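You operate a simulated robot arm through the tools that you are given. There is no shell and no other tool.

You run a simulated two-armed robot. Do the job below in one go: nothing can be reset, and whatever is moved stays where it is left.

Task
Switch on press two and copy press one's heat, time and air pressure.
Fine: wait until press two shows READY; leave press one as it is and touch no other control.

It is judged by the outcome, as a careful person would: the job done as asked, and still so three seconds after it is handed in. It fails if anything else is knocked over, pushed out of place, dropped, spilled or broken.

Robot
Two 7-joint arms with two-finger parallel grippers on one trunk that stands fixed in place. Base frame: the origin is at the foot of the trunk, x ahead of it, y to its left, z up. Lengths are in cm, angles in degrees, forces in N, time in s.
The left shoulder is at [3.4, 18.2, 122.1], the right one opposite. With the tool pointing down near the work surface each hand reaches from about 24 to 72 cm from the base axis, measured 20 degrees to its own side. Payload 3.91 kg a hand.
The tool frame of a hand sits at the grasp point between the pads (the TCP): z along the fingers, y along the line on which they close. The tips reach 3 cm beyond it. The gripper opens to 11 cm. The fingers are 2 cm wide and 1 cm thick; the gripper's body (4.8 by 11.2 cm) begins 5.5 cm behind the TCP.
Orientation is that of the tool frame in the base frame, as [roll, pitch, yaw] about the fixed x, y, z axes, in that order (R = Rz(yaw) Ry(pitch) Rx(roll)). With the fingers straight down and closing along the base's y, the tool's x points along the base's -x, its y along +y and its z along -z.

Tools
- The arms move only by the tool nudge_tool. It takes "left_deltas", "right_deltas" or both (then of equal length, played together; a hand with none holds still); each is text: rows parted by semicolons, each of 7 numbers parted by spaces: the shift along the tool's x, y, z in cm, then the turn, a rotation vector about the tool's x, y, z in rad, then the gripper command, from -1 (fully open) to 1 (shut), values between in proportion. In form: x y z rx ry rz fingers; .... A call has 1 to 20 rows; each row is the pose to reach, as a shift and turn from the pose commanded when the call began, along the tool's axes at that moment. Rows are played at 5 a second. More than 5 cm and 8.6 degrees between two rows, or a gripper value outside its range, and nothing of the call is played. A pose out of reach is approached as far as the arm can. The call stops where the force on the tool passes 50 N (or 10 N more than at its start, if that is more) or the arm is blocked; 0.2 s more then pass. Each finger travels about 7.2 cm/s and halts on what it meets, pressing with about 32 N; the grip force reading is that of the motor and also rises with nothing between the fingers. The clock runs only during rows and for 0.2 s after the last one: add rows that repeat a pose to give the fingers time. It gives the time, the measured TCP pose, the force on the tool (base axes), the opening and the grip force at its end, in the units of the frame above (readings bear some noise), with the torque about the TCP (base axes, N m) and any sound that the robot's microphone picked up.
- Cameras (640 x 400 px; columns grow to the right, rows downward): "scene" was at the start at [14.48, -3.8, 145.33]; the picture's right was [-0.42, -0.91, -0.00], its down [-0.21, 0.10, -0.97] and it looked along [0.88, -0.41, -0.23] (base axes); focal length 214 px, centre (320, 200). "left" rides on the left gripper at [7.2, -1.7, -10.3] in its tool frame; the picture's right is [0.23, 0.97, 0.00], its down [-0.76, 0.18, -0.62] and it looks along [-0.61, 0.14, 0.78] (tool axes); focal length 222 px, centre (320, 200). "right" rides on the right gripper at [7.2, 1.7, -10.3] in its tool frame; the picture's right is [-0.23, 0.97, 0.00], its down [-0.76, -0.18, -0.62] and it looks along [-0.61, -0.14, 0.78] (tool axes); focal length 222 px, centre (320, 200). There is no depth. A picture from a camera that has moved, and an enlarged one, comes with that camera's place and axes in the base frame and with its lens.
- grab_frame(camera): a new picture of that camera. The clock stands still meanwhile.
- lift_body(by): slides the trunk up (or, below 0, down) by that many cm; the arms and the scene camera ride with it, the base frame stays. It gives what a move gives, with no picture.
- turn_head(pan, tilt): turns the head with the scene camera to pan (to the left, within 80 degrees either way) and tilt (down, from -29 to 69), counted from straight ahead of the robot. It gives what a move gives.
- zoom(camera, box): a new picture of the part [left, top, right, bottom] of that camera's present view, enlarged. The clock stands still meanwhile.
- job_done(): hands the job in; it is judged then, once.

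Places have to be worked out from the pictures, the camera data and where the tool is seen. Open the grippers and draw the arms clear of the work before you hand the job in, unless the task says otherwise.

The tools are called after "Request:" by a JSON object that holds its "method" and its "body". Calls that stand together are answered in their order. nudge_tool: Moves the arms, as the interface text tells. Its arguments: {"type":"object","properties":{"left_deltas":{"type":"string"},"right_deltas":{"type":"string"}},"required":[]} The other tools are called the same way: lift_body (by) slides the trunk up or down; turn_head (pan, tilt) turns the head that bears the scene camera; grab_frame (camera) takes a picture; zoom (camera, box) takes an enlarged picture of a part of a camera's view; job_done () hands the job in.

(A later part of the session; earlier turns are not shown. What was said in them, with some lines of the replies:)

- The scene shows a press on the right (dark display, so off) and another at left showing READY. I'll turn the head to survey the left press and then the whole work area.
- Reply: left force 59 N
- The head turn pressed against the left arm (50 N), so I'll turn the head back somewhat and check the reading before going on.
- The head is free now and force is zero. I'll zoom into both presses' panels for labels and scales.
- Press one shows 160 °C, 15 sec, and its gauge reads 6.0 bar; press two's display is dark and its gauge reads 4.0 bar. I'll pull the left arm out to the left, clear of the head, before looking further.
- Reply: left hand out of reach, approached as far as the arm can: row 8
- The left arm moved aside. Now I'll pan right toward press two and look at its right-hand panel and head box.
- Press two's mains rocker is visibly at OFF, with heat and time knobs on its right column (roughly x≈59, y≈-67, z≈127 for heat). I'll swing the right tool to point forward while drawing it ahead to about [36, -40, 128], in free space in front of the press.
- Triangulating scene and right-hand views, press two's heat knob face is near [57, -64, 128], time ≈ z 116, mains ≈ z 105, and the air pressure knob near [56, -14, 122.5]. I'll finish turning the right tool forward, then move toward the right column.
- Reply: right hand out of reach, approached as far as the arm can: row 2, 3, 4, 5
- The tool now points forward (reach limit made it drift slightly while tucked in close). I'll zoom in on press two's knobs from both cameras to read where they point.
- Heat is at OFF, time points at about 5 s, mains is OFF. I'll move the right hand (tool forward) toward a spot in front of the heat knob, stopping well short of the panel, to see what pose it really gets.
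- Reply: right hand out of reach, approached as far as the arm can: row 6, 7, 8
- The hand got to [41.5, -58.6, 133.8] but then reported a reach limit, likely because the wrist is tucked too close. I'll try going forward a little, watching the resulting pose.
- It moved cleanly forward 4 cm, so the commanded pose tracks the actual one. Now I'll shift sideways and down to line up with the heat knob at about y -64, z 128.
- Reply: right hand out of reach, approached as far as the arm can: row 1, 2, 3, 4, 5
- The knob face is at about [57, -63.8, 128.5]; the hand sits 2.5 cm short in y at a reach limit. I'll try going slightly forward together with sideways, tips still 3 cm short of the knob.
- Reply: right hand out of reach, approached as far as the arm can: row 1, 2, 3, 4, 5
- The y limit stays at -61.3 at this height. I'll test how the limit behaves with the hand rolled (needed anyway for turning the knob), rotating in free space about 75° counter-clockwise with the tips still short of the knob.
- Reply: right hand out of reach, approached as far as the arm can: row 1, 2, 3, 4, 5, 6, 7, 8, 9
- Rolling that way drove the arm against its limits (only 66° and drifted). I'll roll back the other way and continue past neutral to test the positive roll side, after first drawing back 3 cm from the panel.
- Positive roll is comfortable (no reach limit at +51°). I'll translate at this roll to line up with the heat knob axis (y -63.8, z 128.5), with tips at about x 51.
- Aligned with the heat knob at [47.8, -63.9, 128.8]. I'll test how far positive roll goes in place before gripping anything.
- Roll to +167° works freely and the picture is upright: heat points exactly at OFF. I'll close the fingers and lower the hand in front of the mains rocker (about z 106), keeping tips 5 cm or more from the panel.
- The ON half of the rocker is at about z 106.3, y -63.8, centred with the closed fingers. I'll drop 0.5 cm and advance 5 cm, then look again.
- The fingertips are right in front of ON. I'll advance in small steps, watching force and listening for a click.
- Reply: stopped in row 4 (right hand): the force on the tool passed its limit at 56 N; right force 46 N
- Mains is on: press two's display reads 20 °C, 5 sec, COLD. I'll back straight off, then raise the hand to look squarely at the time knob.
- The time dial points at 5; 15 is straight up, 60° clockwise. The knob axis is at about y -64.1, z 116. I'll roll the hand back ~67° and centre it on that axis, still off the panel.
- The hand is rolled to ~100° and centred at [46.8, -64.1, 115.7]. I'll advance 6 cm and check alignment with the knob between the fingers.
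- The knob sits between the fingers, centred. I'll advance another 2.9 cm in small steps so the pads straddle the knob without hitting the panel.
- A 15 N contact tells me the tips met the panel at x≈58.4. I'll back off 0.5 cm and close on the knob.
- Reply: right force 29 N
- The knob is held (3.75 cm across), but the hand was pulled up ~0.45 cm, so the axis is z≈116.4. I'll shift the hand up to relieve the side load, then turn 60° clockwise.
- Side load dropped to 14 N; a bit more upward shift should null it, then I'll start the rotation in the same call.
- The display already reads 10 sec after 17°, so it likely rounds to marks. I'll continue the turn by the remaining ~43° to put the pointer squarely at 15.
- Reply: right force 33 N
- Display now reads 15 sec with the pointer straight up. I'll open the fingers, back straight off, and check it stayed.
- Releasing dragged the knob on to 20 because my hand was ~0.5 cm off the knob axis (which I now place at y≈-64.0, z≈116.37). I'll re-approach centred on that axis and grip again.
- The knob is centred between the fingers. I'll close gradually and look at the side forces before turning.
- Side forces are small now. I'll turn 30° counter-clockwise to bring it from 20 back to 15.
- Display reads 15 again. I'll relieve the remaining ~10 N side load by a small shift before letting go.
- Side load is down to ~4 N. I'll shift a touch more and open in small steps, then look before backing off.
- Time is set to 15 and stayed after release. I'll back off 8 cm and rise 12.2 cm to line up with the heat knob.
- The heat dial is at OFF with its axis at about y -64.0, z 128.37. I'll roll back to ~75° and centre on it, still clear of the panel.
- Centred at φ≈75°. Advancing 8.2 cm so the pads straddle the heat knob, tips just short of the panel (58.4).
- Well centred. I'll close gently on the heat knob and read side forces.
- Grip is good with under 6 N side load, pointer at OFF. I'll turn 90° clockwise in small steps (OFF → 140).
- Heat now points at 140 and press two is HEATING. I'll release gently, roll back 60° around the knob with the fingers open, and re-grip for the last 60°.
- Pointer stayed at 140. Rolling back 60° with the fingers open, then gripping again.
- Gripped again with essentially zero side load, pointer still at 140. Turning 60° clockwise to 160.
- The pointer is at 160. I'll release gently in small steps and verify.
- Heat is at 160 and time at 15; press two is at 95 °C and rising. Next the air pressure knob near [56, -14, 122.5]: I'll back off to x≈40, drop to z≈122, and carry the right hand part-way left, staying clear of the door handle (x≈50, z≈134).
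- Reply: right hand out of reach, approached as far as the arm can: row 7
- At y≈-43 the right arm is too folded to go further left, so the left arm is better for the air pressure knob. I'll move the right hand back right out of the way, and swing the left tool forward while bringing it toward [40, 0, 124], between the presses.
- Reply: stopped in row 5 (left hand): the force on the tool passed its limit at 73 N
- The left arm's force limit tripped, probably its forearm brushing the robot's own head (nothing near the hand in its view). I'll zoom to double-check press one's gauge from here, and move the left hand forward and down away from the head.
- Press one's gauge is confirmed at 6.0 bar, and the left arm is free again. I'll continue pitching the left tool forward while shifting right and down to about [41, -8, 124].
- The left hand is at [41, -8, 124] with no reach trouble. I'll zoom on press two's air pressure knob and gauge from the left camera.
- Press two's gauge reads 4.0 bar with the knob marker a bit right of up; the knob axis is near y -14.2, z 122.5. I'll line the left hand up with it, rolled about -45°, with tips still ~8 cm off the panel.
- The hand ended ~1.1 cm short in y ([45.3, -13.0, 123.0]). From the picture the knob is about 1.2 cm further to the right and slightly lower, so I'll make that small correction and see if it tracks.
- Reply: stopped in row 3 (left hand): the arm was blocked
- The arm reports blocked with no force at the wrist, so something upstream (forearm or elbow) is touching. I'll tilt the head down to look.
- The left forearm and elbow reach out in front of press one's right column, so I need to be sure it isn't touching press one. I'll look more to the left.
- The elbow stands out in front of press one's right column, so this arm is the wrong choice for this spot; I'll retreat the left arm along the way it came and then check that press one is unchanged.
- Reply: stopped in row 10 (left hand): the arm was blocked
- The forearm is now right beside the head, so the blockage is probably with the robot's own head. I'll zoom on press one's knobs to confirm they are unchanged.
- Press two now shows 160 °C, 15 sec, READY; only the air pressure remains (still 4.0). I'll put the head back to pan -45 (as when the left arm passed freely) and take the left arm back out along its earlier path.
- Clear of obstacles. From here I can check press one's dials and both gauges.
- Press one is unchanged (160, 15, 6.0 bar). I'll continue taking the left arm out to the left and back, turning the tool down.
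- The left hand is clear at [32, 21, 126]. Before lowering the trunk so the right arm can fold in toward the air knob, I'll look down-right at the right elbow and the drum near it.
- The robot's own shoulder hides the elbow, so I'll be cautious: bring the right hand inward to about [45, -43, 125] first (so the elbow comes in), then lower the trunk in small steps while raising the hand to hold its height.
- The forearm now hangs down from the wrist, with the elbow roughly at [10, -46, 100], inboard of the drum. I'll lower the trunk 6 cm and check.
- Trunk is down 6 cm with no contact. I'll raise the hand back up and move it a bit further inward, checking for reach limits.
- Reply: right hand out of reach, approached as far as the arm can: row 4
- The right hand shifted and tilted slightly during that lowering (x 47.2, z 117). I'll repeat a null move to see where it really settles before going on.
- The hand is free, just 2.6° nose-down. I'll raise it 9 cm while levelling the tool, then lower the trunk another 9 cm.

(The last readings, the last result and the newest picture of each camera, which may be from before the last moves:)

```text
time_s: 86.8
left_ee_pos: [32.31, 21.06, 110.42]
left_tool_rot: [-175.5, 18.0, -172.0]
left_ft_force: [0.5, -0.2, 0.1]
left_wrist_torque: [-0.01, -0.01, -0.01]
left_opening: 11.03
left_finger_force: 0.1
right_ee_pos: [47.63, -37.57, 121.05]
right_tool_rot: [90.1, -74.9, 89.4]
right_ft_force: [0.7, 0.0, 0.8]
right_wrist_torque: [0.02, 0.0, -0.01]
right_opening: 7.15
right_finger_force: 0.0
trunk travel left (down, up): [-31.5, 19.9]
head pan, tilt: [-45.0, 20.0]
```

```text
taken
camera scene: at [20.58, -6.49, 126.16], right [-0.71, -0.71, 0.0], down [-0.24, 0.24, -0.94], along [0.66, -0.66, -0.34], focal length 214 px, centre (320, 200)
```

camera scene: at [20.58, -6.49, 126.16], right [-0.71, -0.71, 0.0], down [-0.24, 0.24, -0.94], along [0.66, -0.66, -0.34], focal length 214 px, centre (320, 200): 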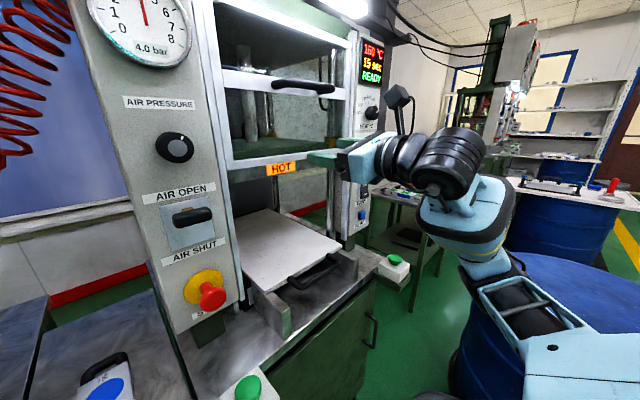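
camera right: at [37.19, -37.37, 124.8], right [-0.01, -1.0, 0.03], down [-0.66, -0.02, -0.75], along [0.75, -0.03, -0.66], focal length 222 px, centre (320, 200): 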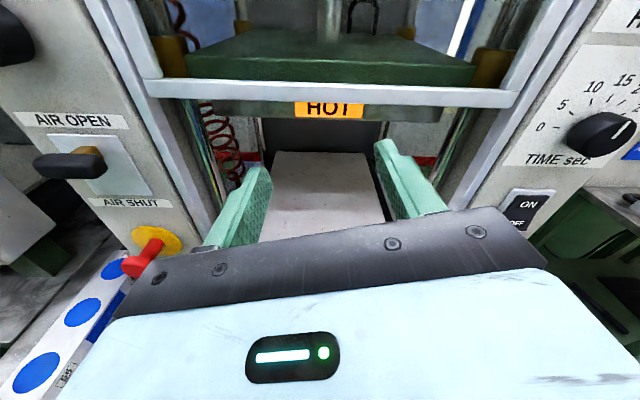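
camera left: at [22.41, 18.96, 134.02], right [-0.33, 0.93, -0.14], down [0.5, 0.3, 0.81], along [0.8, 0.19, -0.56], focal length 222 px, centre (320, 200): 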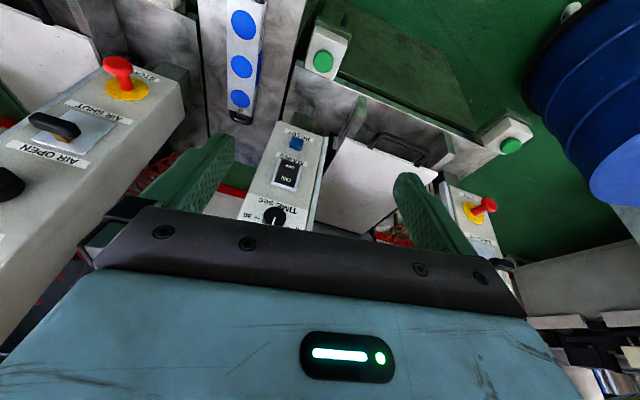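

No contact, and the elbow (≈[19, -47, 100]) is inboard of the drum. I'll bring the hand further in and up, then lower the final 5 cm.

Request:
{"method": "nudge_tool", "body": {"right_deltas": "2.3 -1.8 0 0 0 0 -0.3; 4.6 -3.6 0 0 0 0 -0.3; 4.6 -5.5 0 0 0 0 -0.3; 4.6 -5.5 0 0 0 0 -0.3"}}

Request:
{"method": "lift_body", "body": {"by": -5}}

Request:
{"method": "turn_head", "body": {"pan": -25, "tilt": 0}}

Request:
{"method": "grab_frame", "body": {"camera": "scene"}}

Request:
{"method": "grab_frame", "body": {"camera": "right"}}

```text
time_s: 87.8
left_ee_pos: [32.33, 21.16, 110.47]
left_tool_rot: [-175.6, 18.0, -172.0]
left_ft_force: [0.3, 0.2, 0.1]
left_wrist_torque: [0.01, 0.01, 0.02]
left_opening: 11.0
left_finger_force: 0.1
right_ee_pos: [47.7, -31.28, 124.0]
right_tool_rot: [90.2, -74.9, 89.3]
right_ft_force: [-1.2, -0.1, 0.4]
right_wrist_torque: [-0.05, -0.04, 0.0]
right_opening: 7.13
right_finger_force: 0.1
trunk travel left (down, up): [-31.5, 19.9]
head pan, tilt: [-45.0, 20.0]
```

```text
time_s: 88.7
left_ee_pos: [32.3, 21.11, 105.4]
left_tool_rot: [-175.6, 18.0, -171.9]
left_ft_force: [1.0, -0.8, 0.0]
left_wrist_torque: [0.04, -0.05, -0.01]
left_opening: 11.0
left_finger_force: 0.1
right_ee_pos: [47.69, -31.03, 119.01]
right_tool_rot: [90.0, -75.1, 89.5]
right_ft_force: [0.0, -0.1, 0.2]
right_wrist_torque: [0.01, 0.01, -0.01]
right_opening: 7.13
right_finger_force: 0.0
trunk travel left (down, up): [-26.5, 24.9]
head pan, tilt: [-45.0, 20.0]
```

```text
time_s: 89.5
left_ee_pos: [32.23, 21.09, 105.42]
left_tool_rot: [-175.5, 17.9, -172.0]
left_ft_force: [0.1, -0.7, -0.1]
left_wrist_torque: [0.04, -0.01, -0.02]
left_opening: 11.02
left_finger_force: 0.0
right_ee_pos: [47.71, -31.14, 119.04]
right_tool_rot: [90.1, -75.0, 89.3]
right_ft_force: [0.6, -0.7, 0.6]
right_wrist_torque: [0.02, -0.05, 0.0]
right_opening: 7.16
right_finger_force: 0.1
trunk travel left (down, up): [-26.5, 24.9]
head pan, tilt: [-25.0, 0.0]
```

```text
taken
camera scene: at [23.52, -3.72, 124.38], right [-0.42, -0.91, 0.0], down [0.0, 0.0, -1.0], along [0.91, -0.42, 0.0], focal length 214 px, centre (320, 200)
```

scene: 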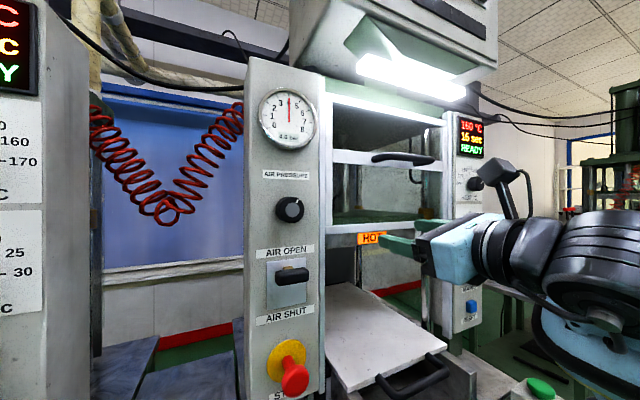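

```text
taken
camera right: at [37.32, -30.87, 126.35], right [-0.01, -1.0, 0.03], down [-0.62, -0.02, -0.78], along [0.78, -0.03, -0.62], focal length 222 px, centre (320, 200)
```

right: 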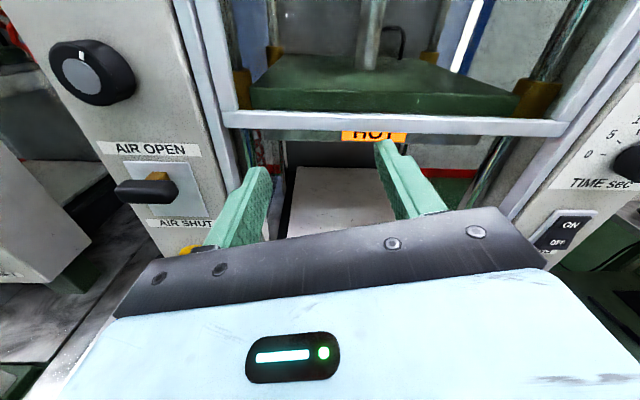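

The view is excellent from here: gauge 4.0 bar, display READY. I'll carry the right hand across to face the air knob at about [48, -14.2, 122.5], passing above the AIR lever.

Request:
{"method": "nudge_tool", "body": {"right_deltas": "3.4 0.9 0 0 0 0 -0.3; 4.2 -3 0 0 0 0 -0.3; 5.1 -6.2 0 0 0 0 -0.3; 6 -9.4 0 0 0 0 -0.3; 6.9 -12.6 0 0 0 0 -0.3; 7.7 -15.4 0 0 0 0 -0.3; 7.7 -15.4 0 0 0 0 -0.3"}}

Request:
{"method": "grab_frame", "body": {"camera": "scene"}}

Request:
{"method": "grab_frame", "body": {"camera": "right"}}

```text
time_s: 91.1
left_ee_pos: [32.41, 21.04, 105.35]
left_tool_rot: [-175.6, 18.0, -172.0]
left_ft_force: [0.1, -0.6, 0.5]
left_wrist_torque: [-0.02, 0.01, -0.02]
left_opening: 11.0
left_finger_force: 0.0
right_ee_pos: [47.87, -14.22, 122.54]
right_tool_rot: [90.1, -74.9, 89.3]
right_ft_force: [0.5, -0.6, 0.1]
right_wrist_torque: [0.01, 0.0, -0.03]
right_opening: 7.18
right_finger_force: 0.1
trunk travel left (down, up): [-26.5, 24.9]
head pan, tilt: [-25.0, 0.0]
```

```text
taken
camera scene: at [23.52, -3.73, 124.38], right [-0.42, -0.91, 0.0], down [0.0, 0.0, -1.0], along [0.91, -0.42, 0.0], focal length 214 px, centre (320, 200)
```

scene: 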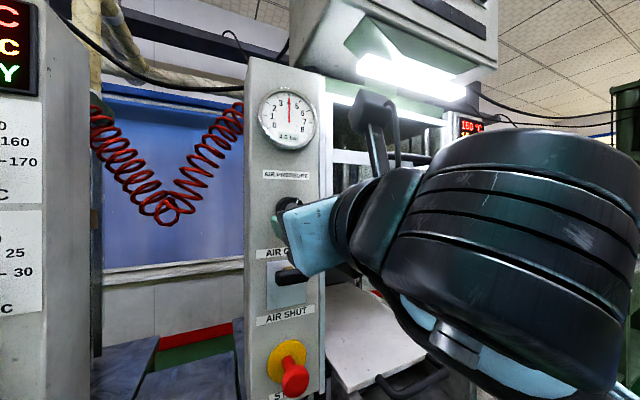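

```text
taken
camera right: at [37.37, -13.98, 129.86], right [-0.01, -1.0, 0.03], down [-0.62, -0.02, -0.78], along [0.78, -0.03, -0.62], focal length 222 px, centre (320, 200)
```

right: 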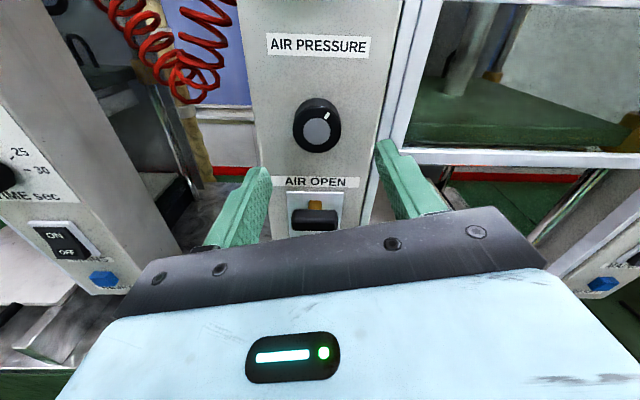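

The hand is in front of the air knob with the gauge still in view. Zooming on the knob to centre precisely.

Request:
{"method": "zoom", "body": {"camera": "right", "box": [240, 60, 400, 220]}}

Request:
{"method": "zoom", "body": {"camera": "scene", "box": [240, 60, 340, 260]}}

```text
2.50 times, centred on (320, 140) of right
camera zoom: at [37.37, -13.98, 129.86], right [-0.01, -1.0, 0.03], down [-0.62, -0.02, -0.78], along [0.78, -0.03, -0.62], focal length 555 px, centre (320, 350)
```

zoom: 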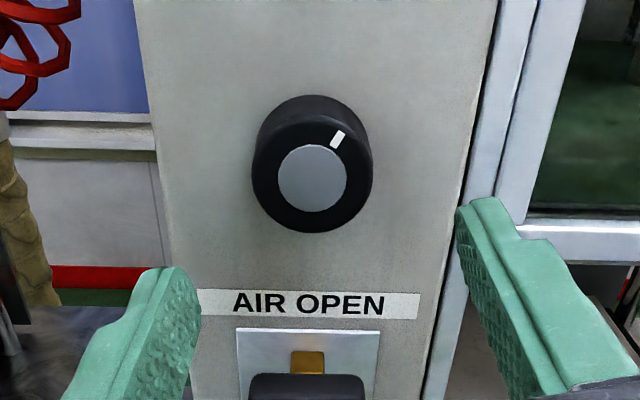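

```text
2.00 times, centred on (290, 160) of scene
camera zoom: at [23.52, -3.73, 124.38], right [-0.42, -0.91, 0.0], down [0.0, 0.0, -1.0], along [0.91, -0.42, 0.0], focal length 429 px, centre (380, 280)
```

zoom: 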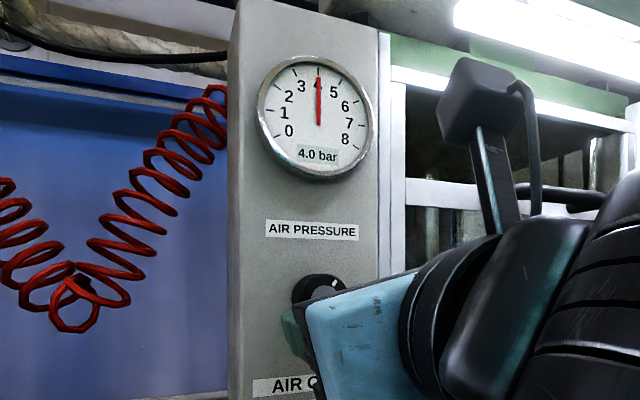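

The air knob axis is at about y -14.2, z 122.9, front face x≈55.4, marker ~27° right of up. I'll roll back ~66° and nudge up 0.33 cm in front of it, well clear of the lever.

Request:
{"method": "nudge_tool", "body": {"right_deltas": "0.1 0.01 0 0 0 -0.128 -0.3; 0.2 0.02 0 0 0 -0.256 -0.3; 0.33 0.04 0 0 0 -0.384 -0.3; 0.33 0.04 0 0 0 -0.512 -0.3; 0.33 0.04 0 0 0 -0.64 -0.3; 0.33 0.04 0 0 0 -0.768 -0.3; 0.33 0.04 0 0 0 -0.896 -0.3; 0.33 0.04 0 0 0 -1.024 -0.3; 0.33 0.04 0 0 0 -1.152 -0.3; 0.33 0.04 0 0 0 -1.152 -0.3"}}

Request:
{"method": "grab_frame", "body": {"camera": "right"}}

Request:
{"method": "grab_frame", "body": {"camera": "scene"}}

```text
time_s: 93.3
left_ee_pos: [32.35, 21.11, 105.37]
left_tool_rot: [-175.6, 18.0, -171.9]
left_ft_force: [0.4, -0.6, -0.1]
left_wrist_torque: [-0.01, 0.01, -0.01]
left_opening: 11.0
left_finger_force: 0.1
right_ee_pos: [47.9, -14.12, 122.81]
right_tool_rot: [90.2, -8.8, 89.5]
right_ft_force: [-0.6, 0.9, 0.1]
right_wrist_torque: [0.02, 0.01, 0.01]
right_opening: 7.17
right_finger_force: 0.1
trunk travel left (down, up): [-26.5, 24.9]
head pan, tilt: [-25.0, 0.0]
```

```text
taken
camera right: at [37.55, -7.31, 125.53], right [0.0, -0.38, 0.93], down [-0.63, -0.72, -0.29], along [0.78, -0.58, -0.23], focal length 222 px, centre (320, 200)
```

right: 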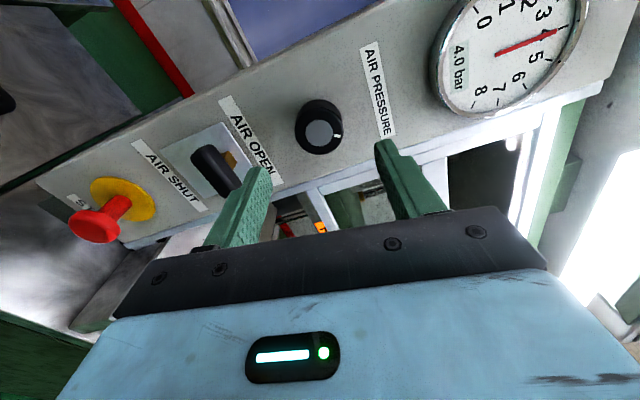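

```text
taken
camera scene: at [23.52, -3.72, 124.38], right [-0.42, -0.91, 0.0], down [0.0, 0.0, -1.0], along [0.91, -0.42, 0.0], focal length 214 px, centre (320, 200)
```

scene: 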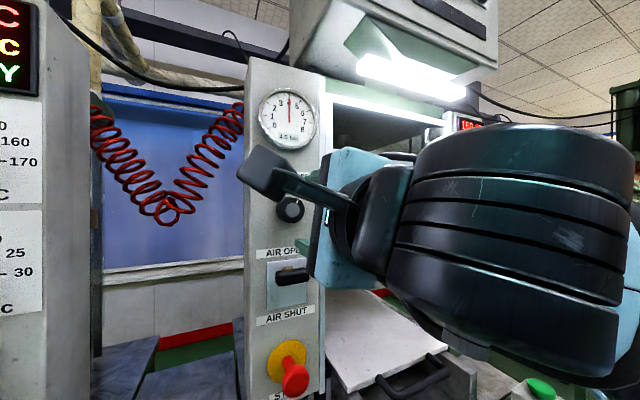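

The lever's handle tops out near z 114.7, leaving 3+ cm under the lower finger. I'll advance 4.5 cm and check centring.

Request:
{"method": "nudge_tool", "body": {"right_deltas": "0 0 1.5 0 0 0 -0.3; 0 0 3 0 0 0 -0.3; 0 0 4.5 0 0 0 -0.3; 0 0 4.5 0 0 0 -0.3"}}

Request:
{"method": "zoom", "body": {"camera": "right", "box": [220, 60, 420, 220]}}

Request:
{"method": "zoom", "body": {"camera": "scene", "box": [240, 70, 360, 320]}}

```text
time_s: 94.3
left_ee_pos: [32.21, 21.07, 105.48]
left_tool_rot: [-175.6, 18.0, -172.0]
left_ft_force: [-0.4, -0.3, 0.4]
left_wrist_torque: [0.01, -0.02, -0.05]
left_opening: 11.03
left_finger_force: 0.0
right_ee_pos: [52.5, -14.18, 122.67]
right_tool_rot: [90.0, -9.0, 89.5]
right_ft_force: [0.1, -0.1, -1.1]
right_wrist_torque: [0.03, 0.01, 0.01]
right_opening: 7.13
right_finger_force: 0.1
trunk travel left (down, up): [-26.5, 24.9]
head pan, tilt: [-25.0, 0.0]
```

```text
2.50 times, centred on (320, 140) of right
camera zoom: at [42.06, -7.31, 125.46], right [0.0, -0.38, 0.93], down [-0.63, -0.72, -0.29], along [0.78, -0.58, -0.24], focal length 555 px, centre (320, 350)
```

zoom: 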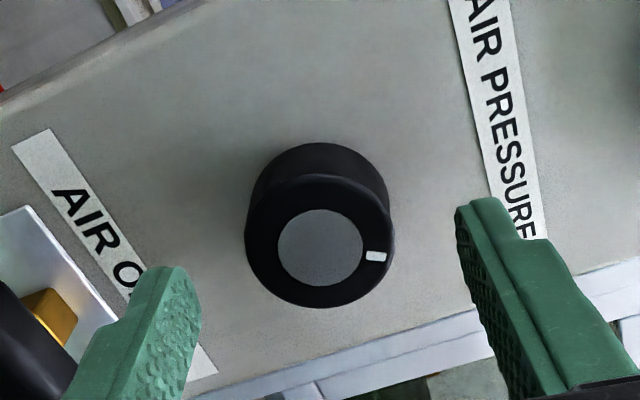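

```text
1.60 times, centred on (300, 195) of scene
camera zoom: at [23.5, -3.71, 124.39], right [-0.42, -0.91, 0.0], down [0.0, 0.0, -1.0], along [0.91, -0.42, 0.0], focal length 343 px, centre (352, 208)
```

zoom: 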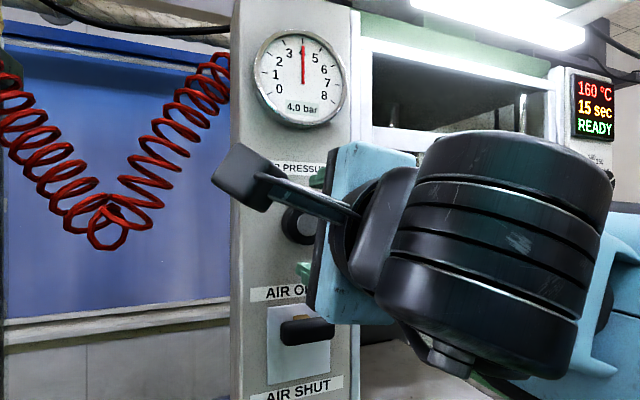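

The knob is centred between the fingers. I'll advance 2 cm and close gently.

Request:
{"method": "nudge_tool", "body": {"right_deltas": "0 0 1 0 0 0 -0.3; 0 0 2 0 0 0 -0.3; 0 0.1 2 0 0 0 -0.3; 0 0.1 2 0 0 0 0; 0 0.1 2 0 0 0 0.2; 0 0.1 2 0 0 0 0.35; 0 0.1 2 0 0 0 0.4; 0 0.1 2 0 0 0 0.4"}}

Request:
{"method": "zoom", "body": {"camera": "right", "box": [220, 60, 420, 220]}}

Request:
{"method": "zoom", "body": {"camera": "scene", "box": [240, 70, 360, 320]}}

```text
time_s: 96.1
left_ee_pos: [32.41, 21.16, 105.36]
left_tool_rot: [-175.6, 17.9, -172.0]
left_ft_force: [-0.5, -0.3, 0.5]
left_wrist_torque: [-0.02, 0.01, -0.01]
left_opening: 10.99
left_finger_force: 0.0
right_ee_pos: [54.41, -14.21, 122.75]
right_tool_rot: [90.1, -9.0, 89.4]
right_ft_force: [-1.1, -0.7, -4.9]
right_wrist_torque: [-0.06, 0.11, -0.06]
right_opening: 4.11
right_finger_force: 45.4
trunk travel left (down, up): [-26.5, 24.9]
head pan, tilt: [-25.0, 0.0]
```

```text
2.50 times, centred on (320, 140) of right
camera zoom: at [44.06, -7.35, 125.53], right [0.0, -0.38, 0.93], down [-0.63, -0.72, -0.29], along [0.78, -0.58, -0.24], focal length 555 px, centre (320, 350)
```

zoom: 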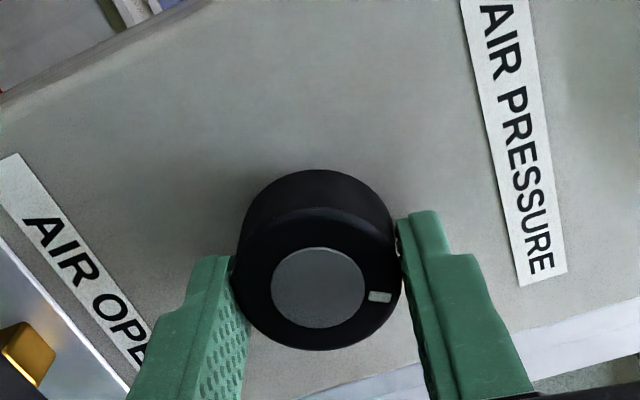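

```text
1.60 times, centred on (300, 195) of scene
camera zoom: at [23.53, -3.72, 124.38], right [-0.42, -0.91, 0.0], down [0.0, 0.0, -1.0], along [0.91, -0.42, 0.0], focal length 343 px, centre (352, 208)
```

zoom: 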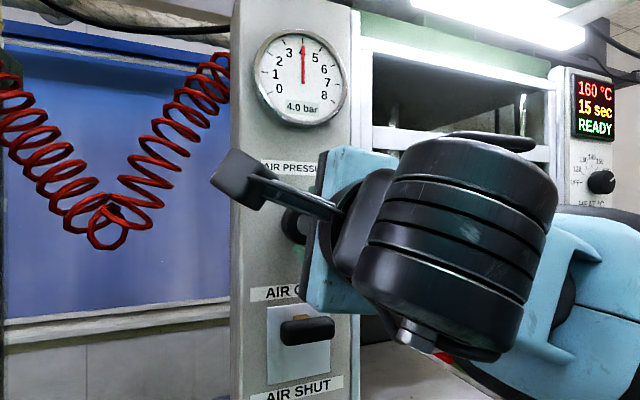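

The air knob is held (4.1 cm) with ~5 N side load. I'll turn 15° clockwise and read the gauge to learn the rate.

Request:
{"method": "nudge_tool", "body": {"right_deltas": "0 -0.08 0 0 0 0.131 0.4; 0 -0.08 0 0 0 0.262 0.4; 0 -0.08 0 0 0 0.262 0.4"}}

Request:
{"method": "zoom", "body": {"camera": "scene", "box": [250, 80, 330, 160]}}

```text
time_s: 96.9
left_ee_pos: [32.38, 21.21, 105.33]
left_tool_rot: [-175.6, 18.2, -171.9]
left_ft_force: [-0.1, 0.9, 0.0]
left_wrist_torque: [0.01, 0.05, 0.02]
left_opening: 11.0
left_finger_force: 0.0
right_ee_pos: [54.48, -14.25, 122.84]
right_tool_rot: [90.1, -24.1, 89.5]
right_ft_force: [-1.5, 3.6, -6.0]
right_wrist_torque: [0.0, 0.26, 0.12]
right_opening: 4.14
right_finger_force: 44.7
trunk travel left (down, up): [-26.5, 24.9]
head pan, tilt: [-25.0, 0.0]
```

```text
5.00 times, centred on (290, 120) of scene
camera zoom: at [23.54, -3.67, 124.38], right [-0.42, -0.91, 0.0], down [0.0, 0.0, -1.0], along [0.91, -0.42, 0.0], focal length 1072 px, centre (470, 600)
```

zoom: 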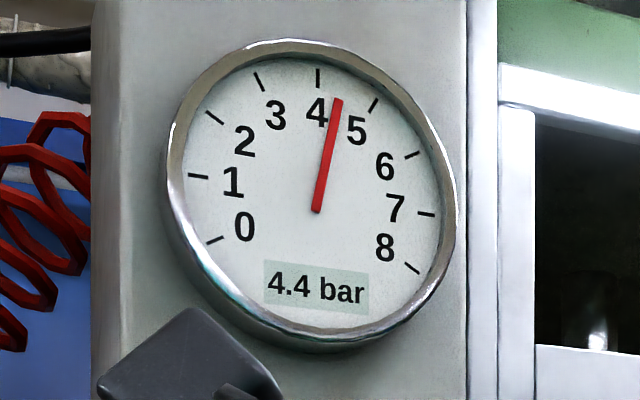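

15° gave +0.4 bar (≈37.5°/bar), so about 60° more is needed. I'll turn 50° further and re-read before the final touch.

Request:
{"method": "nudge_tool", "body": {"right_deltas": "0.03 -0.12 0 0 0 0.125 0.4; 0.03 -0.12 0 0 0 0.25 0.4; 0.03 -0.12 0 0 0 0.375 0.4; 0.03 -0.12 0 0 0 0.5 0.4; 0.03 -0.12 0 0 0 0.625 0.4; 0.03 -0.12 0 0 0 0.75 0.4; 0.03 -0.12 0 0 0 0.873 0.4; 0.03 -0.12 0 0 0 0.873 0.4"}}

Request:
{"method": "zoom", "body": {"camera": "scene", "box": [250, 80, 330, 160]}}

Request:
{"method": "grab_frame", "body": {"camera": "scene"}}

```text
time_s: 98.7
left_ee_pos: [32.34, 21.12, 105.28]
left_tool_rot: [-175.6, 18.0, -172.0]
left_ft_force: [-0.1, -0.6, 0.6]
left_wrist_torque: [-0.01, 0.0, 0.04]
left_opening: 11.0
left_finger_force: 0.0
right_ee_pos: [54.32, -14.07, 122.6]
right_tool_rot: [90.9, -74.0, 88.8]
right_ft_force: [-7.5, 3.6, -18.0]
right_wrist_torque: [-0.02, 0.64, 0.07]
right_opening: 4.13
right_finger_force: 45.1
trunk travel left (down, up): [-26.5, 24.9]
head pan, tilt: [-25.0, 0.0]
```

```text
5.00 times, centred on (290, 120) of scene
camera zoom: at [23.55, -3.69, 124.37], right [-0.42, -0.91, 0.0], down [0.0, 0.0, -1.0], along [0.91, -0.42, 0.0], focal length 1072 px, centre (470, 600)
```

zoom: 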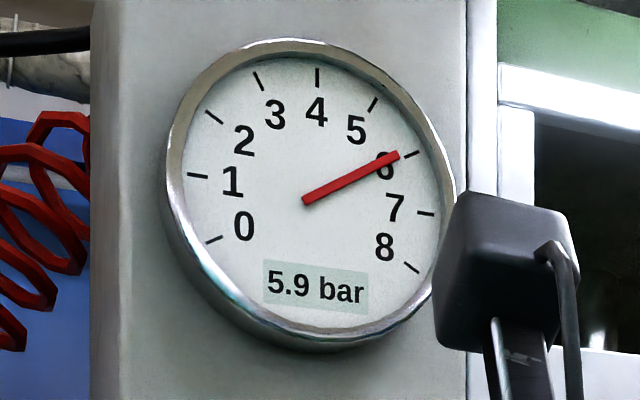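

```text
taken
camera scene: at [23.55, -3.69, 124.37], right [-0.42, -0.91, 0.0], down [0.0, 0.0, -1.0], along [0.91, -0.42, 0.0], focal length 214 px, centre (320, 200)
```

scene: 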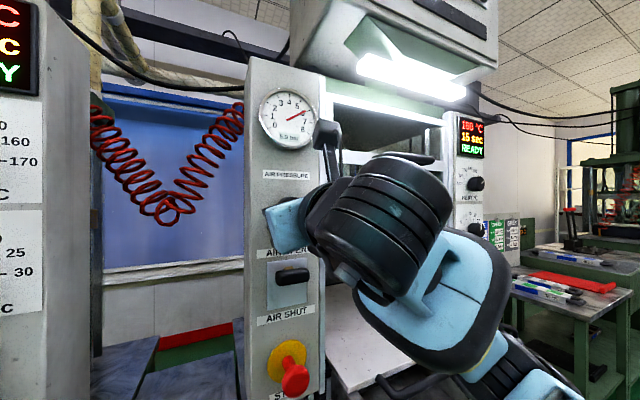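

5.9 bar now, with an 18 N downward side load. I'll relieve that load by easing the hand down slightly and add a 2° turn, then read again.

Request:
{"method": "nudge_tool", "body": {"right_deltas": "-0.2 -0.1 0 0 0 0 0.4; -0.3 -0.15 0 0 0 0.03 0.4; -0.3 -0.15 0 0 0 0.03 0.4"}}

Request:
{"method": "zoom", "body": {"camera": "scene", "box": [250, 80, 330, 160]}}

```text
time_s: 99.5
left_ee_pos: [32.36, 21.15, 105.37]
left_tool_rot: [-175.7, 18.0, -171.9]
left_ft_force: [-1.1, -0.2, 0.6]
left_wrist_torque: [0.02, 0.02, -0.01]
left_opening: 11.0
left_finger_force: 0.2
right_ee_pos: [54.28, -14.11, 122.48]
right_tool_rot: [88.8, -75.9, 90.7]
right_ft_force: [6.7, 4.9, 8.0]
right_wrist_torque: [-0.02, 0.01, 0.23]
right_opening: 4.17
right_finger_force: 44.7
trunk travel left (down, up): [-26.5, 24.9]
head pan, tilt: [-25.0, 0.0]
```

```text
5.00 times, centred on (290, 120) of scene
camera zoom: at [23.57, -3.62, 124.39], right [-0.42, -0.91, 0.0], down [0.0, 0.0, -1.0], along [0.91, -0.42, 0.0], focal length 1072 px, centre (470, 600)
```

zoom: 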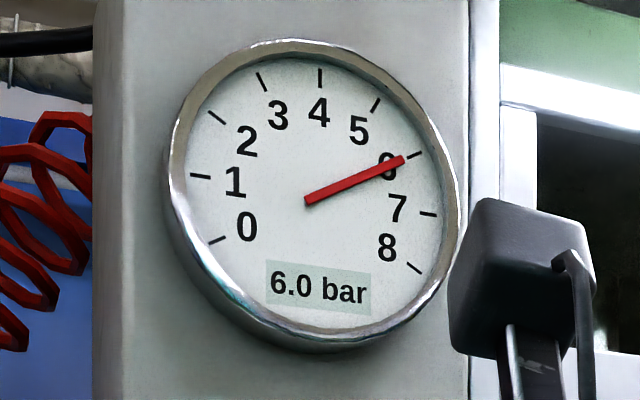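

The gauge reads 6.0 bar. I'll trim out the remaining ~9 N of side load, check it still reads 6.0, then release slowly.

Request:
{"method": "nudge_tool", "body": {"right_deltas": "0.1 -0.04 -0.05 0 0 0 0.4; 0.1 -0.04 -0.05 0 0 0 0.4"}}

Request:
{"method": "zoom", "body": {"camera": "scene", "box": [250, 80, 330, 160]}}

```text
time_s: 100.1
left_ee_pos: [32.38, 21.11, 105.36]
left_tool_rot: [-175.6, 18.1, -172.0]
left_ft_force: [0.0, -1.5, -0.4]
left_wrist_torque: [0.01, -0.01, 0.03]
left_opening: 10.99
left_finger_force: 0.1
right_ee_pos: [54.37, -14.12, 122.65]
right_tool_rot: [89.5, -75.9, 90.0]
right_ft_force: [12.4, 1.1, 14.3]
right_wrist_torque: [-0.06, -1.08, 0.4]
right_opening: 4.15
right_finger_force: 45.0
trunk travel left (down, up): [-26.5, 24.9]
head pan, tilt: [-25.0, 0.0]
```

```text
5.00 times, centred on (290, 120) of scene
camera zoom: at [23.58, -3.66, 124.38], right [-0.42, -0.91, 0.0], down [0.0, 0.0, -1.0], along [0.91, -0.42, 0.0], focal length 1072 px, centre (470, 600)
```

zoom: 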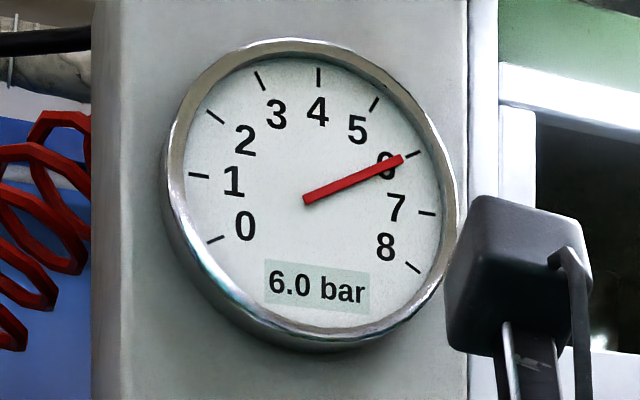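

Still 6.0, but there's some residual pull (+12 N in x, +14 N in z). I'll ease in that direction a little and re-read.

Request:
{"method": "nudge_tool", "body": {"right_deltas": "0.2 0.05 0.2 0 0 0 0.4; 0.2 0.05 0.2 0 0 0 0.4"}}

```text
time_s: 100.7
left_ee_pos: [32.21, 21.02, 105.35]
left_tool_rot: [-175.6, 18.1, -172.0]
left_ft_force: [0.1, -1.1, 0.7]
left_wrist_torque: [-0.01, 0.02, -0.02]
left_opening: 10.99
left_finger_force: 0.0
right_ee_pos: [54.36, -14.13, 122.53]
right_tool_rot: [90.8, -75.8, 88.6]
right_ft_force: [-9.2, -1.1, -3.8]
right_wrist_torque: [-0.03, -0.14, -0.34]
right_opening: 4.13
right_finger_force: 45.2
trunk travel left (down, up): [-26.5, 24.9]
head pan, tilt: [-25.0, 0.0]
```

Side load is now small (-4 N vertical). I'll back the push off 0.08 cm and release in fine steps, then re-read the gauge.

Request:
{"method": "nudge_tool", "body": {"right_deltas": "-0.03 0 -0.08 0 0 0 0.38; -0.03 0 -0.08 0 0 0 0.3; -0.03 0 -0.08 0 0 0 0.27; -0.03 0 -0.08 0 0 0 0.24; -0.03 0 -0.08 0 0 0 0.2; -0.03 0 -0.08 0 0 0 0; -0.03 0 -0.08 0 0 0 -0.3; -0.03 0 -0.08 0 0 0 -0.3"}}

Request:
{"method": "zoom", "body": {"camera": "scene", "box": [250, 80, 330, 160]}}

Request:
{"method": "zoom", "body": {"camera": "right", "box": [220, 60, 420, 220]}}

```text
time_s: 102.5
left_ee_pos: [32.36, 21.22, 105.31]
left_tool_rot: [-175.7, 18.1, -172.0]
left_ft_force: [0.6, -0.1, 0.1]
left_wrist_torque: [0.02, 0.01, 0.0]
left_opening: 11.0
left_finger_force: 0.1
right_ee_pos: [54.46, -14.02, 122.58]
right_tool_rot: [90.2, -75.8, 89.3]
right_ft_force: [-0.1, 0.4, -0.4]
right_wrist_torque: [0.0, 0.02, 0.02]
right_opening: 7.17
right_finger_force: 0.1
trunk travel left (down, up): [-26.5, 24.9]
head pan, tilt: [-25.0, 0.0]
```

```text
5.00 times, centred on (290, 120) of scene
camera zoom: at [23.52, -3.72, 124.38], right [-0.42, -0.91, 0.0], down [0.0, 0.0, -1.0], along [0.91, -0.42, 0.0], focal length 1072 px, centre (470, 600)
```

zoom: 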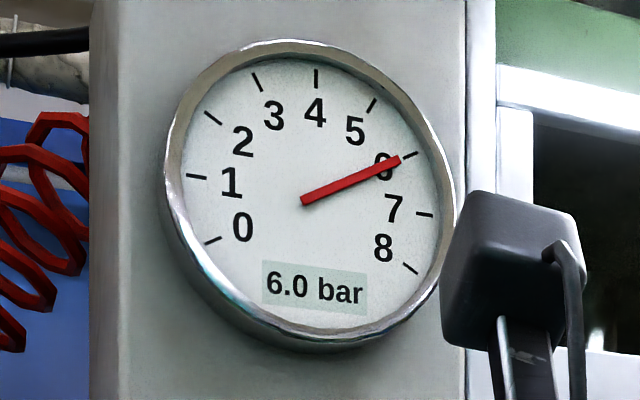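

```text
2.50 times, centred on (320, 140) of right
camera zoom: at [44.06, -13.91, 130.06], right [-0.01, -1.0, 0.02], down [-0.62, -0.01, -0.78], along [0.78, -0.02, -0.62], focal length 555 px, centre (320, 350)
```

zoom: 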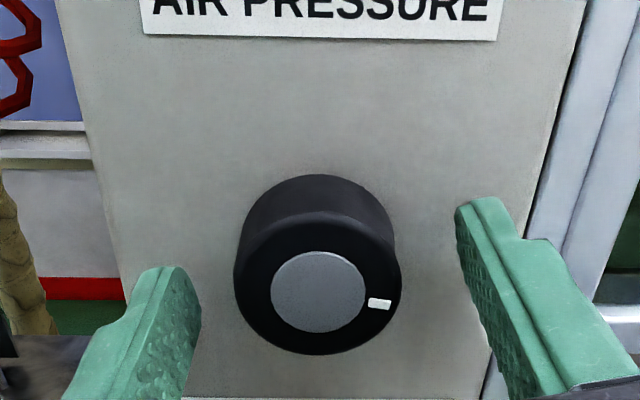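

6.0 bar held after release. I'll back straight off the knob and retrace the path to the right.

Request:
{"method": "nudge_tool", "body": {"right_deltas": "0 0 -2 0 0 0 -0.3; 0 0 -4.5 0 0 0 -0.3; 0 0 -6.6 0 0 0 -0.3; -0.9 3.2 -6.6 0 0 0 -0.3; -1.8 6.4 -6.6 0 0 0 -0.3; -2.7 9.6 -6.6 0 0 0 -0.3; -3.6 12.8 -6.6 0 0 0 -0.3; -4.4 16 -6.6 0 0 0 -0.3; -5.2 20 -6.6 0 0 0 -0.3"}}

Request:
{"method": "grab_frame", "body": {"camera": "scene"}}

Request:
{"method": "grab_frame", "body": {"camera": "right"}}

```text
time_s: 104.5
left_ee_pos: [32.2, 21.04, 105.43]
left_tool_rot: [-175.6, 17.9, -172.0]
left_ft_force: [-0.9, 0.3, -0.2]
left_wrist_torque: [0.02, 0.0, -0.02]
left_opening: 11.0
left_finger_force: 0.1
right_ee_pos: [47.69, -34.7, 122.56]
right_tool_rot: [89.9, -75.8, 89.5]
right_ft_force: [-0.4, 0.1, 0.5]
right_wrist_torque: [0.0, -0.04, 0.03]
right_opening: 7.16
right_finger_force: 0.1
trunk travel left (down, up): [-26.5, 24.9]
head pan, tilt: [-25.0, 0.0]
```

```text
taken
camera scene: at [23.48, -3.78, 124.39], right [-0.42, -0.91, 0.0], down [0.0, 0.0, -1.0], along [0.91, -0.42, 0.0], focal length 214 px, centre (320, 200)
```

scene: 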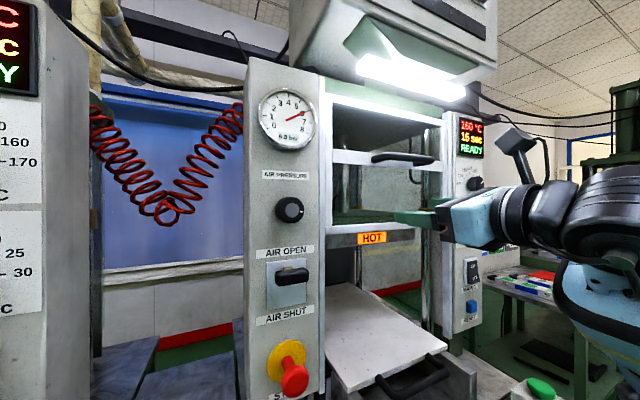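

```text
taken
camera right: at [37.32, -34.52, 130.0], right [-0.01, -1.0, 0.02], down [-0.62, -0.01, -0.78], along [0.78, -0.02, -0.62], focal length 222 px, centre (320, 200)
```

right: 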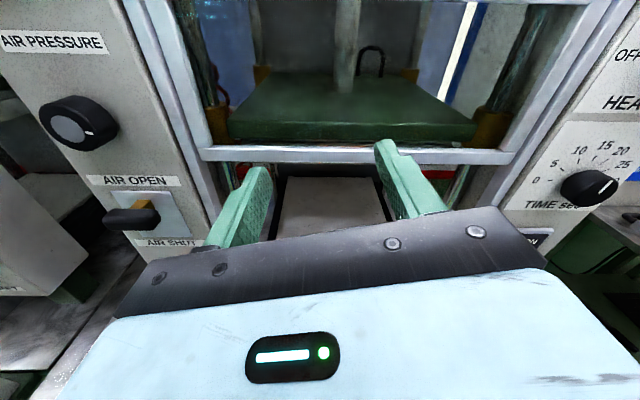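

Everything on press two shows as intended (160 °C, 15 sec, READY, 6.0 bar). I'll draw the right hand back to x≈39 with the gripper open, then check press one.

Request:
{"method": "nudge_tool", "body": {"right_deltas": "0 0 -3 0 0 0 -0.5; -0.4 1.5 -6 0 0 0 -0.8; -0.9 3.5 -9 0 0 0 -1; -0.9 3.5 -9 0 0 0 -1"}}

Request:
{"method": "turn_head", "body": {"pan": 15, "tilt": -5}}

Request:
{"method": "grab_frame", "body": {"camera": "scene"}}

```text
time_s: 105.5
left_ee_pos: [32.39, 21.24, 105.37]
left_tool_rot: [-175.6, 18.0, -172.0]
left_ft_force: [-0.4, -0.3, 0.5]
left_wrist_torque: [0.02, 0.02, -0.01]
left_opening: 10.97
left_finger_force: 0.1
right_ee_pos: [38.6, -37.9, 122.43]
right_tool_rot: [90.3, -75.6, 89.2]
right_ft_force: [0.0, -0.2, -0.4]
right_wrist_torque: [0.0, -0.01, 0.02]
right_opening: 11.0
right_finger_force: 0.0
trunk travel left (down, up): [-26.5, 24.9]
head pan, tilt: [-25.0, 0.0]
```

```text
time_s: 106.6
left_ee_pos: [32.28, 21.18, 105.38]
left_tool_rot: [-175.5, 18.0, -172.1]
left_ft_force: [0.6, 0.5, 0.3]
left_wrist_torque: [0.01, -0.01, 0.01]
left_opening: 10.97
left_finger_force: 0.1
right_ee_pos: [38.62, -38.05, 122.42]
right_tool_rot: [90.2, -75.8, 89.3]
right_ft_force: [0.0, 0.0, 0.6]
right_wrist_torque: [0.03, 0.0, 0.0]
right_opening: 11.02
right_finger_force: 0.0
trunk travel left (down, up): [-26.5, 24.9]
head pan, tilt: [15.0, -5.0]
```

```text
taken
camera scene: at [23.82, 2.35, 125.16], right [0.26, -0.97, 0.0], down [0.08, 0.02, -1.0], along [0.96, 0.26, 0.09], focal length 214 px, centre (320, 200)
```

scene: 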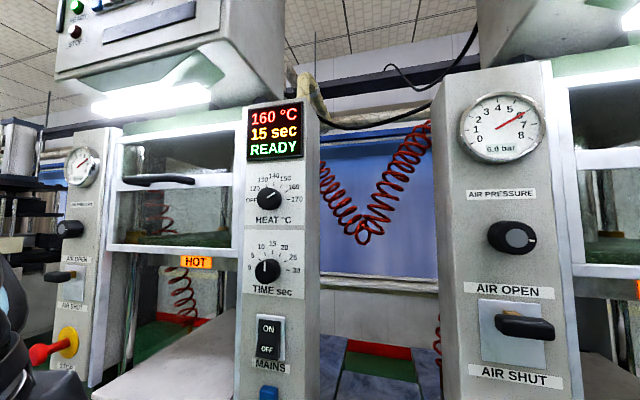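

Press one looks untouched (160 °C, 15 sec, READY). A final zoom on both gauges and on press two's panel.

Request:
{"method": "zoom", "body": {"camera": "scene", "box": [40, 120, 140, 280]}}

Request:
{"method": "zoom", "body": {"camera": "scene", "box": [440, 80, 560, 280]}}

Request:
{"method": "turn_head", "body": {"pan": -50, "tilt": 0}}

Request:
{"method": "grab_frame", "body": {"camera": "scene"}}

```text
2.50 times, centred on (90, 200) of scene
camera zoom: at [23.82, 2.35, 125.16], right [0.26, -0.97, 0.0], down [0.08, 0.02, -1.0], along [0.96, 0.26, 0.09], focal length 536 px, centre (895, 200)
```

zoom: 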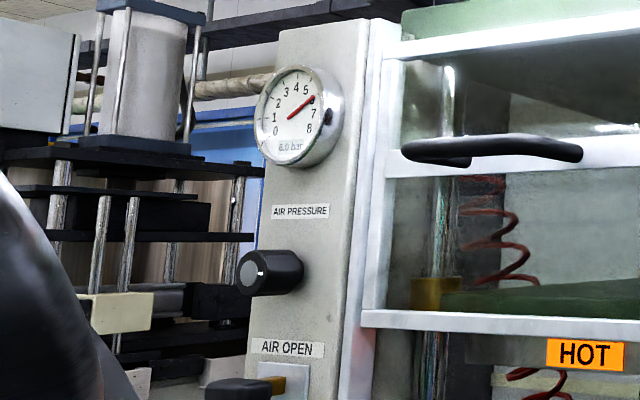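

```text
2.00 times, centred on (500, 180) of scene
camera zoom: at [23.82, 2.35, 125.16], right [0.26, -0.97, 0.0], down [0.08, 0.02, -1.0], along [0.96, 0.26, 0.09], focal length 429 px, centre (-40, 240)
```

zoom: 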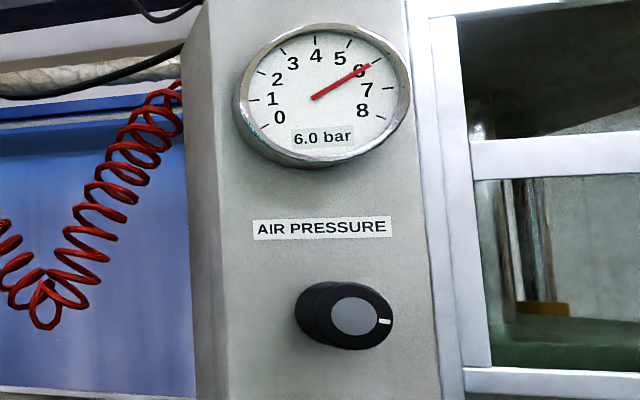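

```text
time_s: 107.9
left_ee_pos: [32.43, 20.99, 105.37]
left_tool_rot: [-175.6, 18.1, -172.0]
left_ft_force: [-0.8, -0.6, 0.4]
left_wrist_torque: [0.0, 0.02, -0.01]
left_opening: 11.0
left_finger_force: 0.0
right_ee_pos: [38.62, -37.94, 122.37]
right_tool_rot: [90.3, -75.8, 89.3]
right_ft_force: [0.4, -0.1, 0.2]
right_wrist_torque: [0.01, 0.0, 0.01]
right_opening: 10.99
right_finger_force: 0.1
trunk travel left (down, up): [-26.5, 24.9]
head pan, tilt: [-50.0, 0.0]
```

```text
taken
camera scene: at [21.15, -6.8, 124.38], right [-0.77, -0.64, 0.0], down [0.0, 0.0, -1.0], along [0.64, -0.77, 0.0], focal length 214 px, centre (320, 200)
```

scene: 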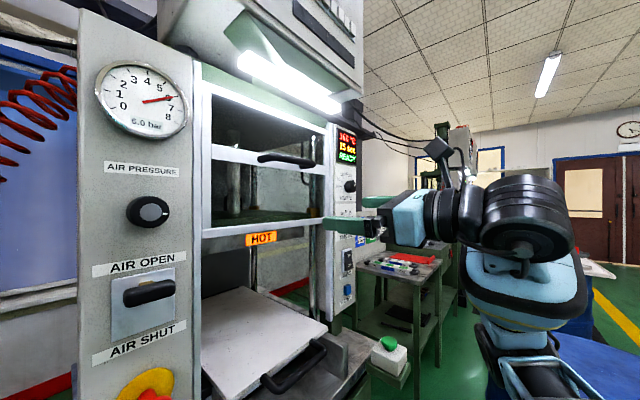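

Both gauges read 6.0 bar. One last enlarged look at press two's display.

Request:
{"method": "zoom", "body": {"camera": "scene", "box": [320, 115, 380, 215]}}

```text
4.00 times, centred on (350, 165) of scene
camera zoom: at [21.15, -6.8, 124.38], right [-0.77, -0.64, 0.0], down [0.0, 0.0, -1.0], along [0.64, -0.77, 0.0], focal length 858 px, centre (200, 340)
```

zoom: 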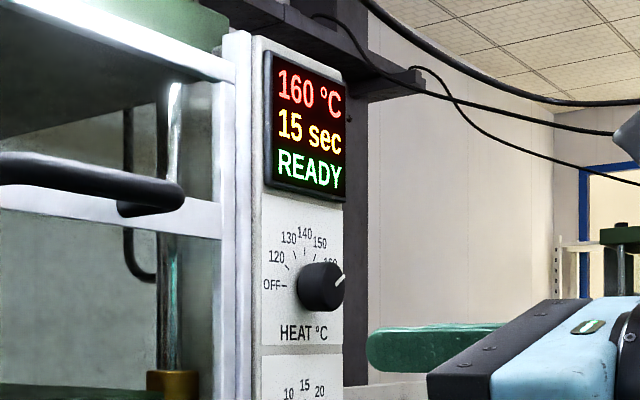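

Press two shows 160 °C, 15 sec, READY at 6.0 bar, matching press one, which is unchanged. Grippers are open and both arms are clear, so I hand in the job.

Request:
{"method": "job_done", "body": {}}

```text
The job is handed in.
```

Press two is switched on and matches press one: 160 °C, 15 sec and 6.0 bar. Its display shows READY. I checked it after letting go of the controls, and both grippers are open with the arms drawn back.

- **Time knob:** when I first let go, it slipped past 15 to 20. I re-gripped it and set it back to 15, where it stayed.
- **Press one:** its dials, display and gauge read the same as at the start.
- **Left arm:** it was blocked twice in front of press one while I tried to reach the air knob, and I couldn't see exactly what it touched. I backed it out and used the right arm instead. I saw nothing moved or changed on press one afterwards.
- **Trunk:** I lowered it about 21 cm so the right arm could reach the air knob, and I left it there.
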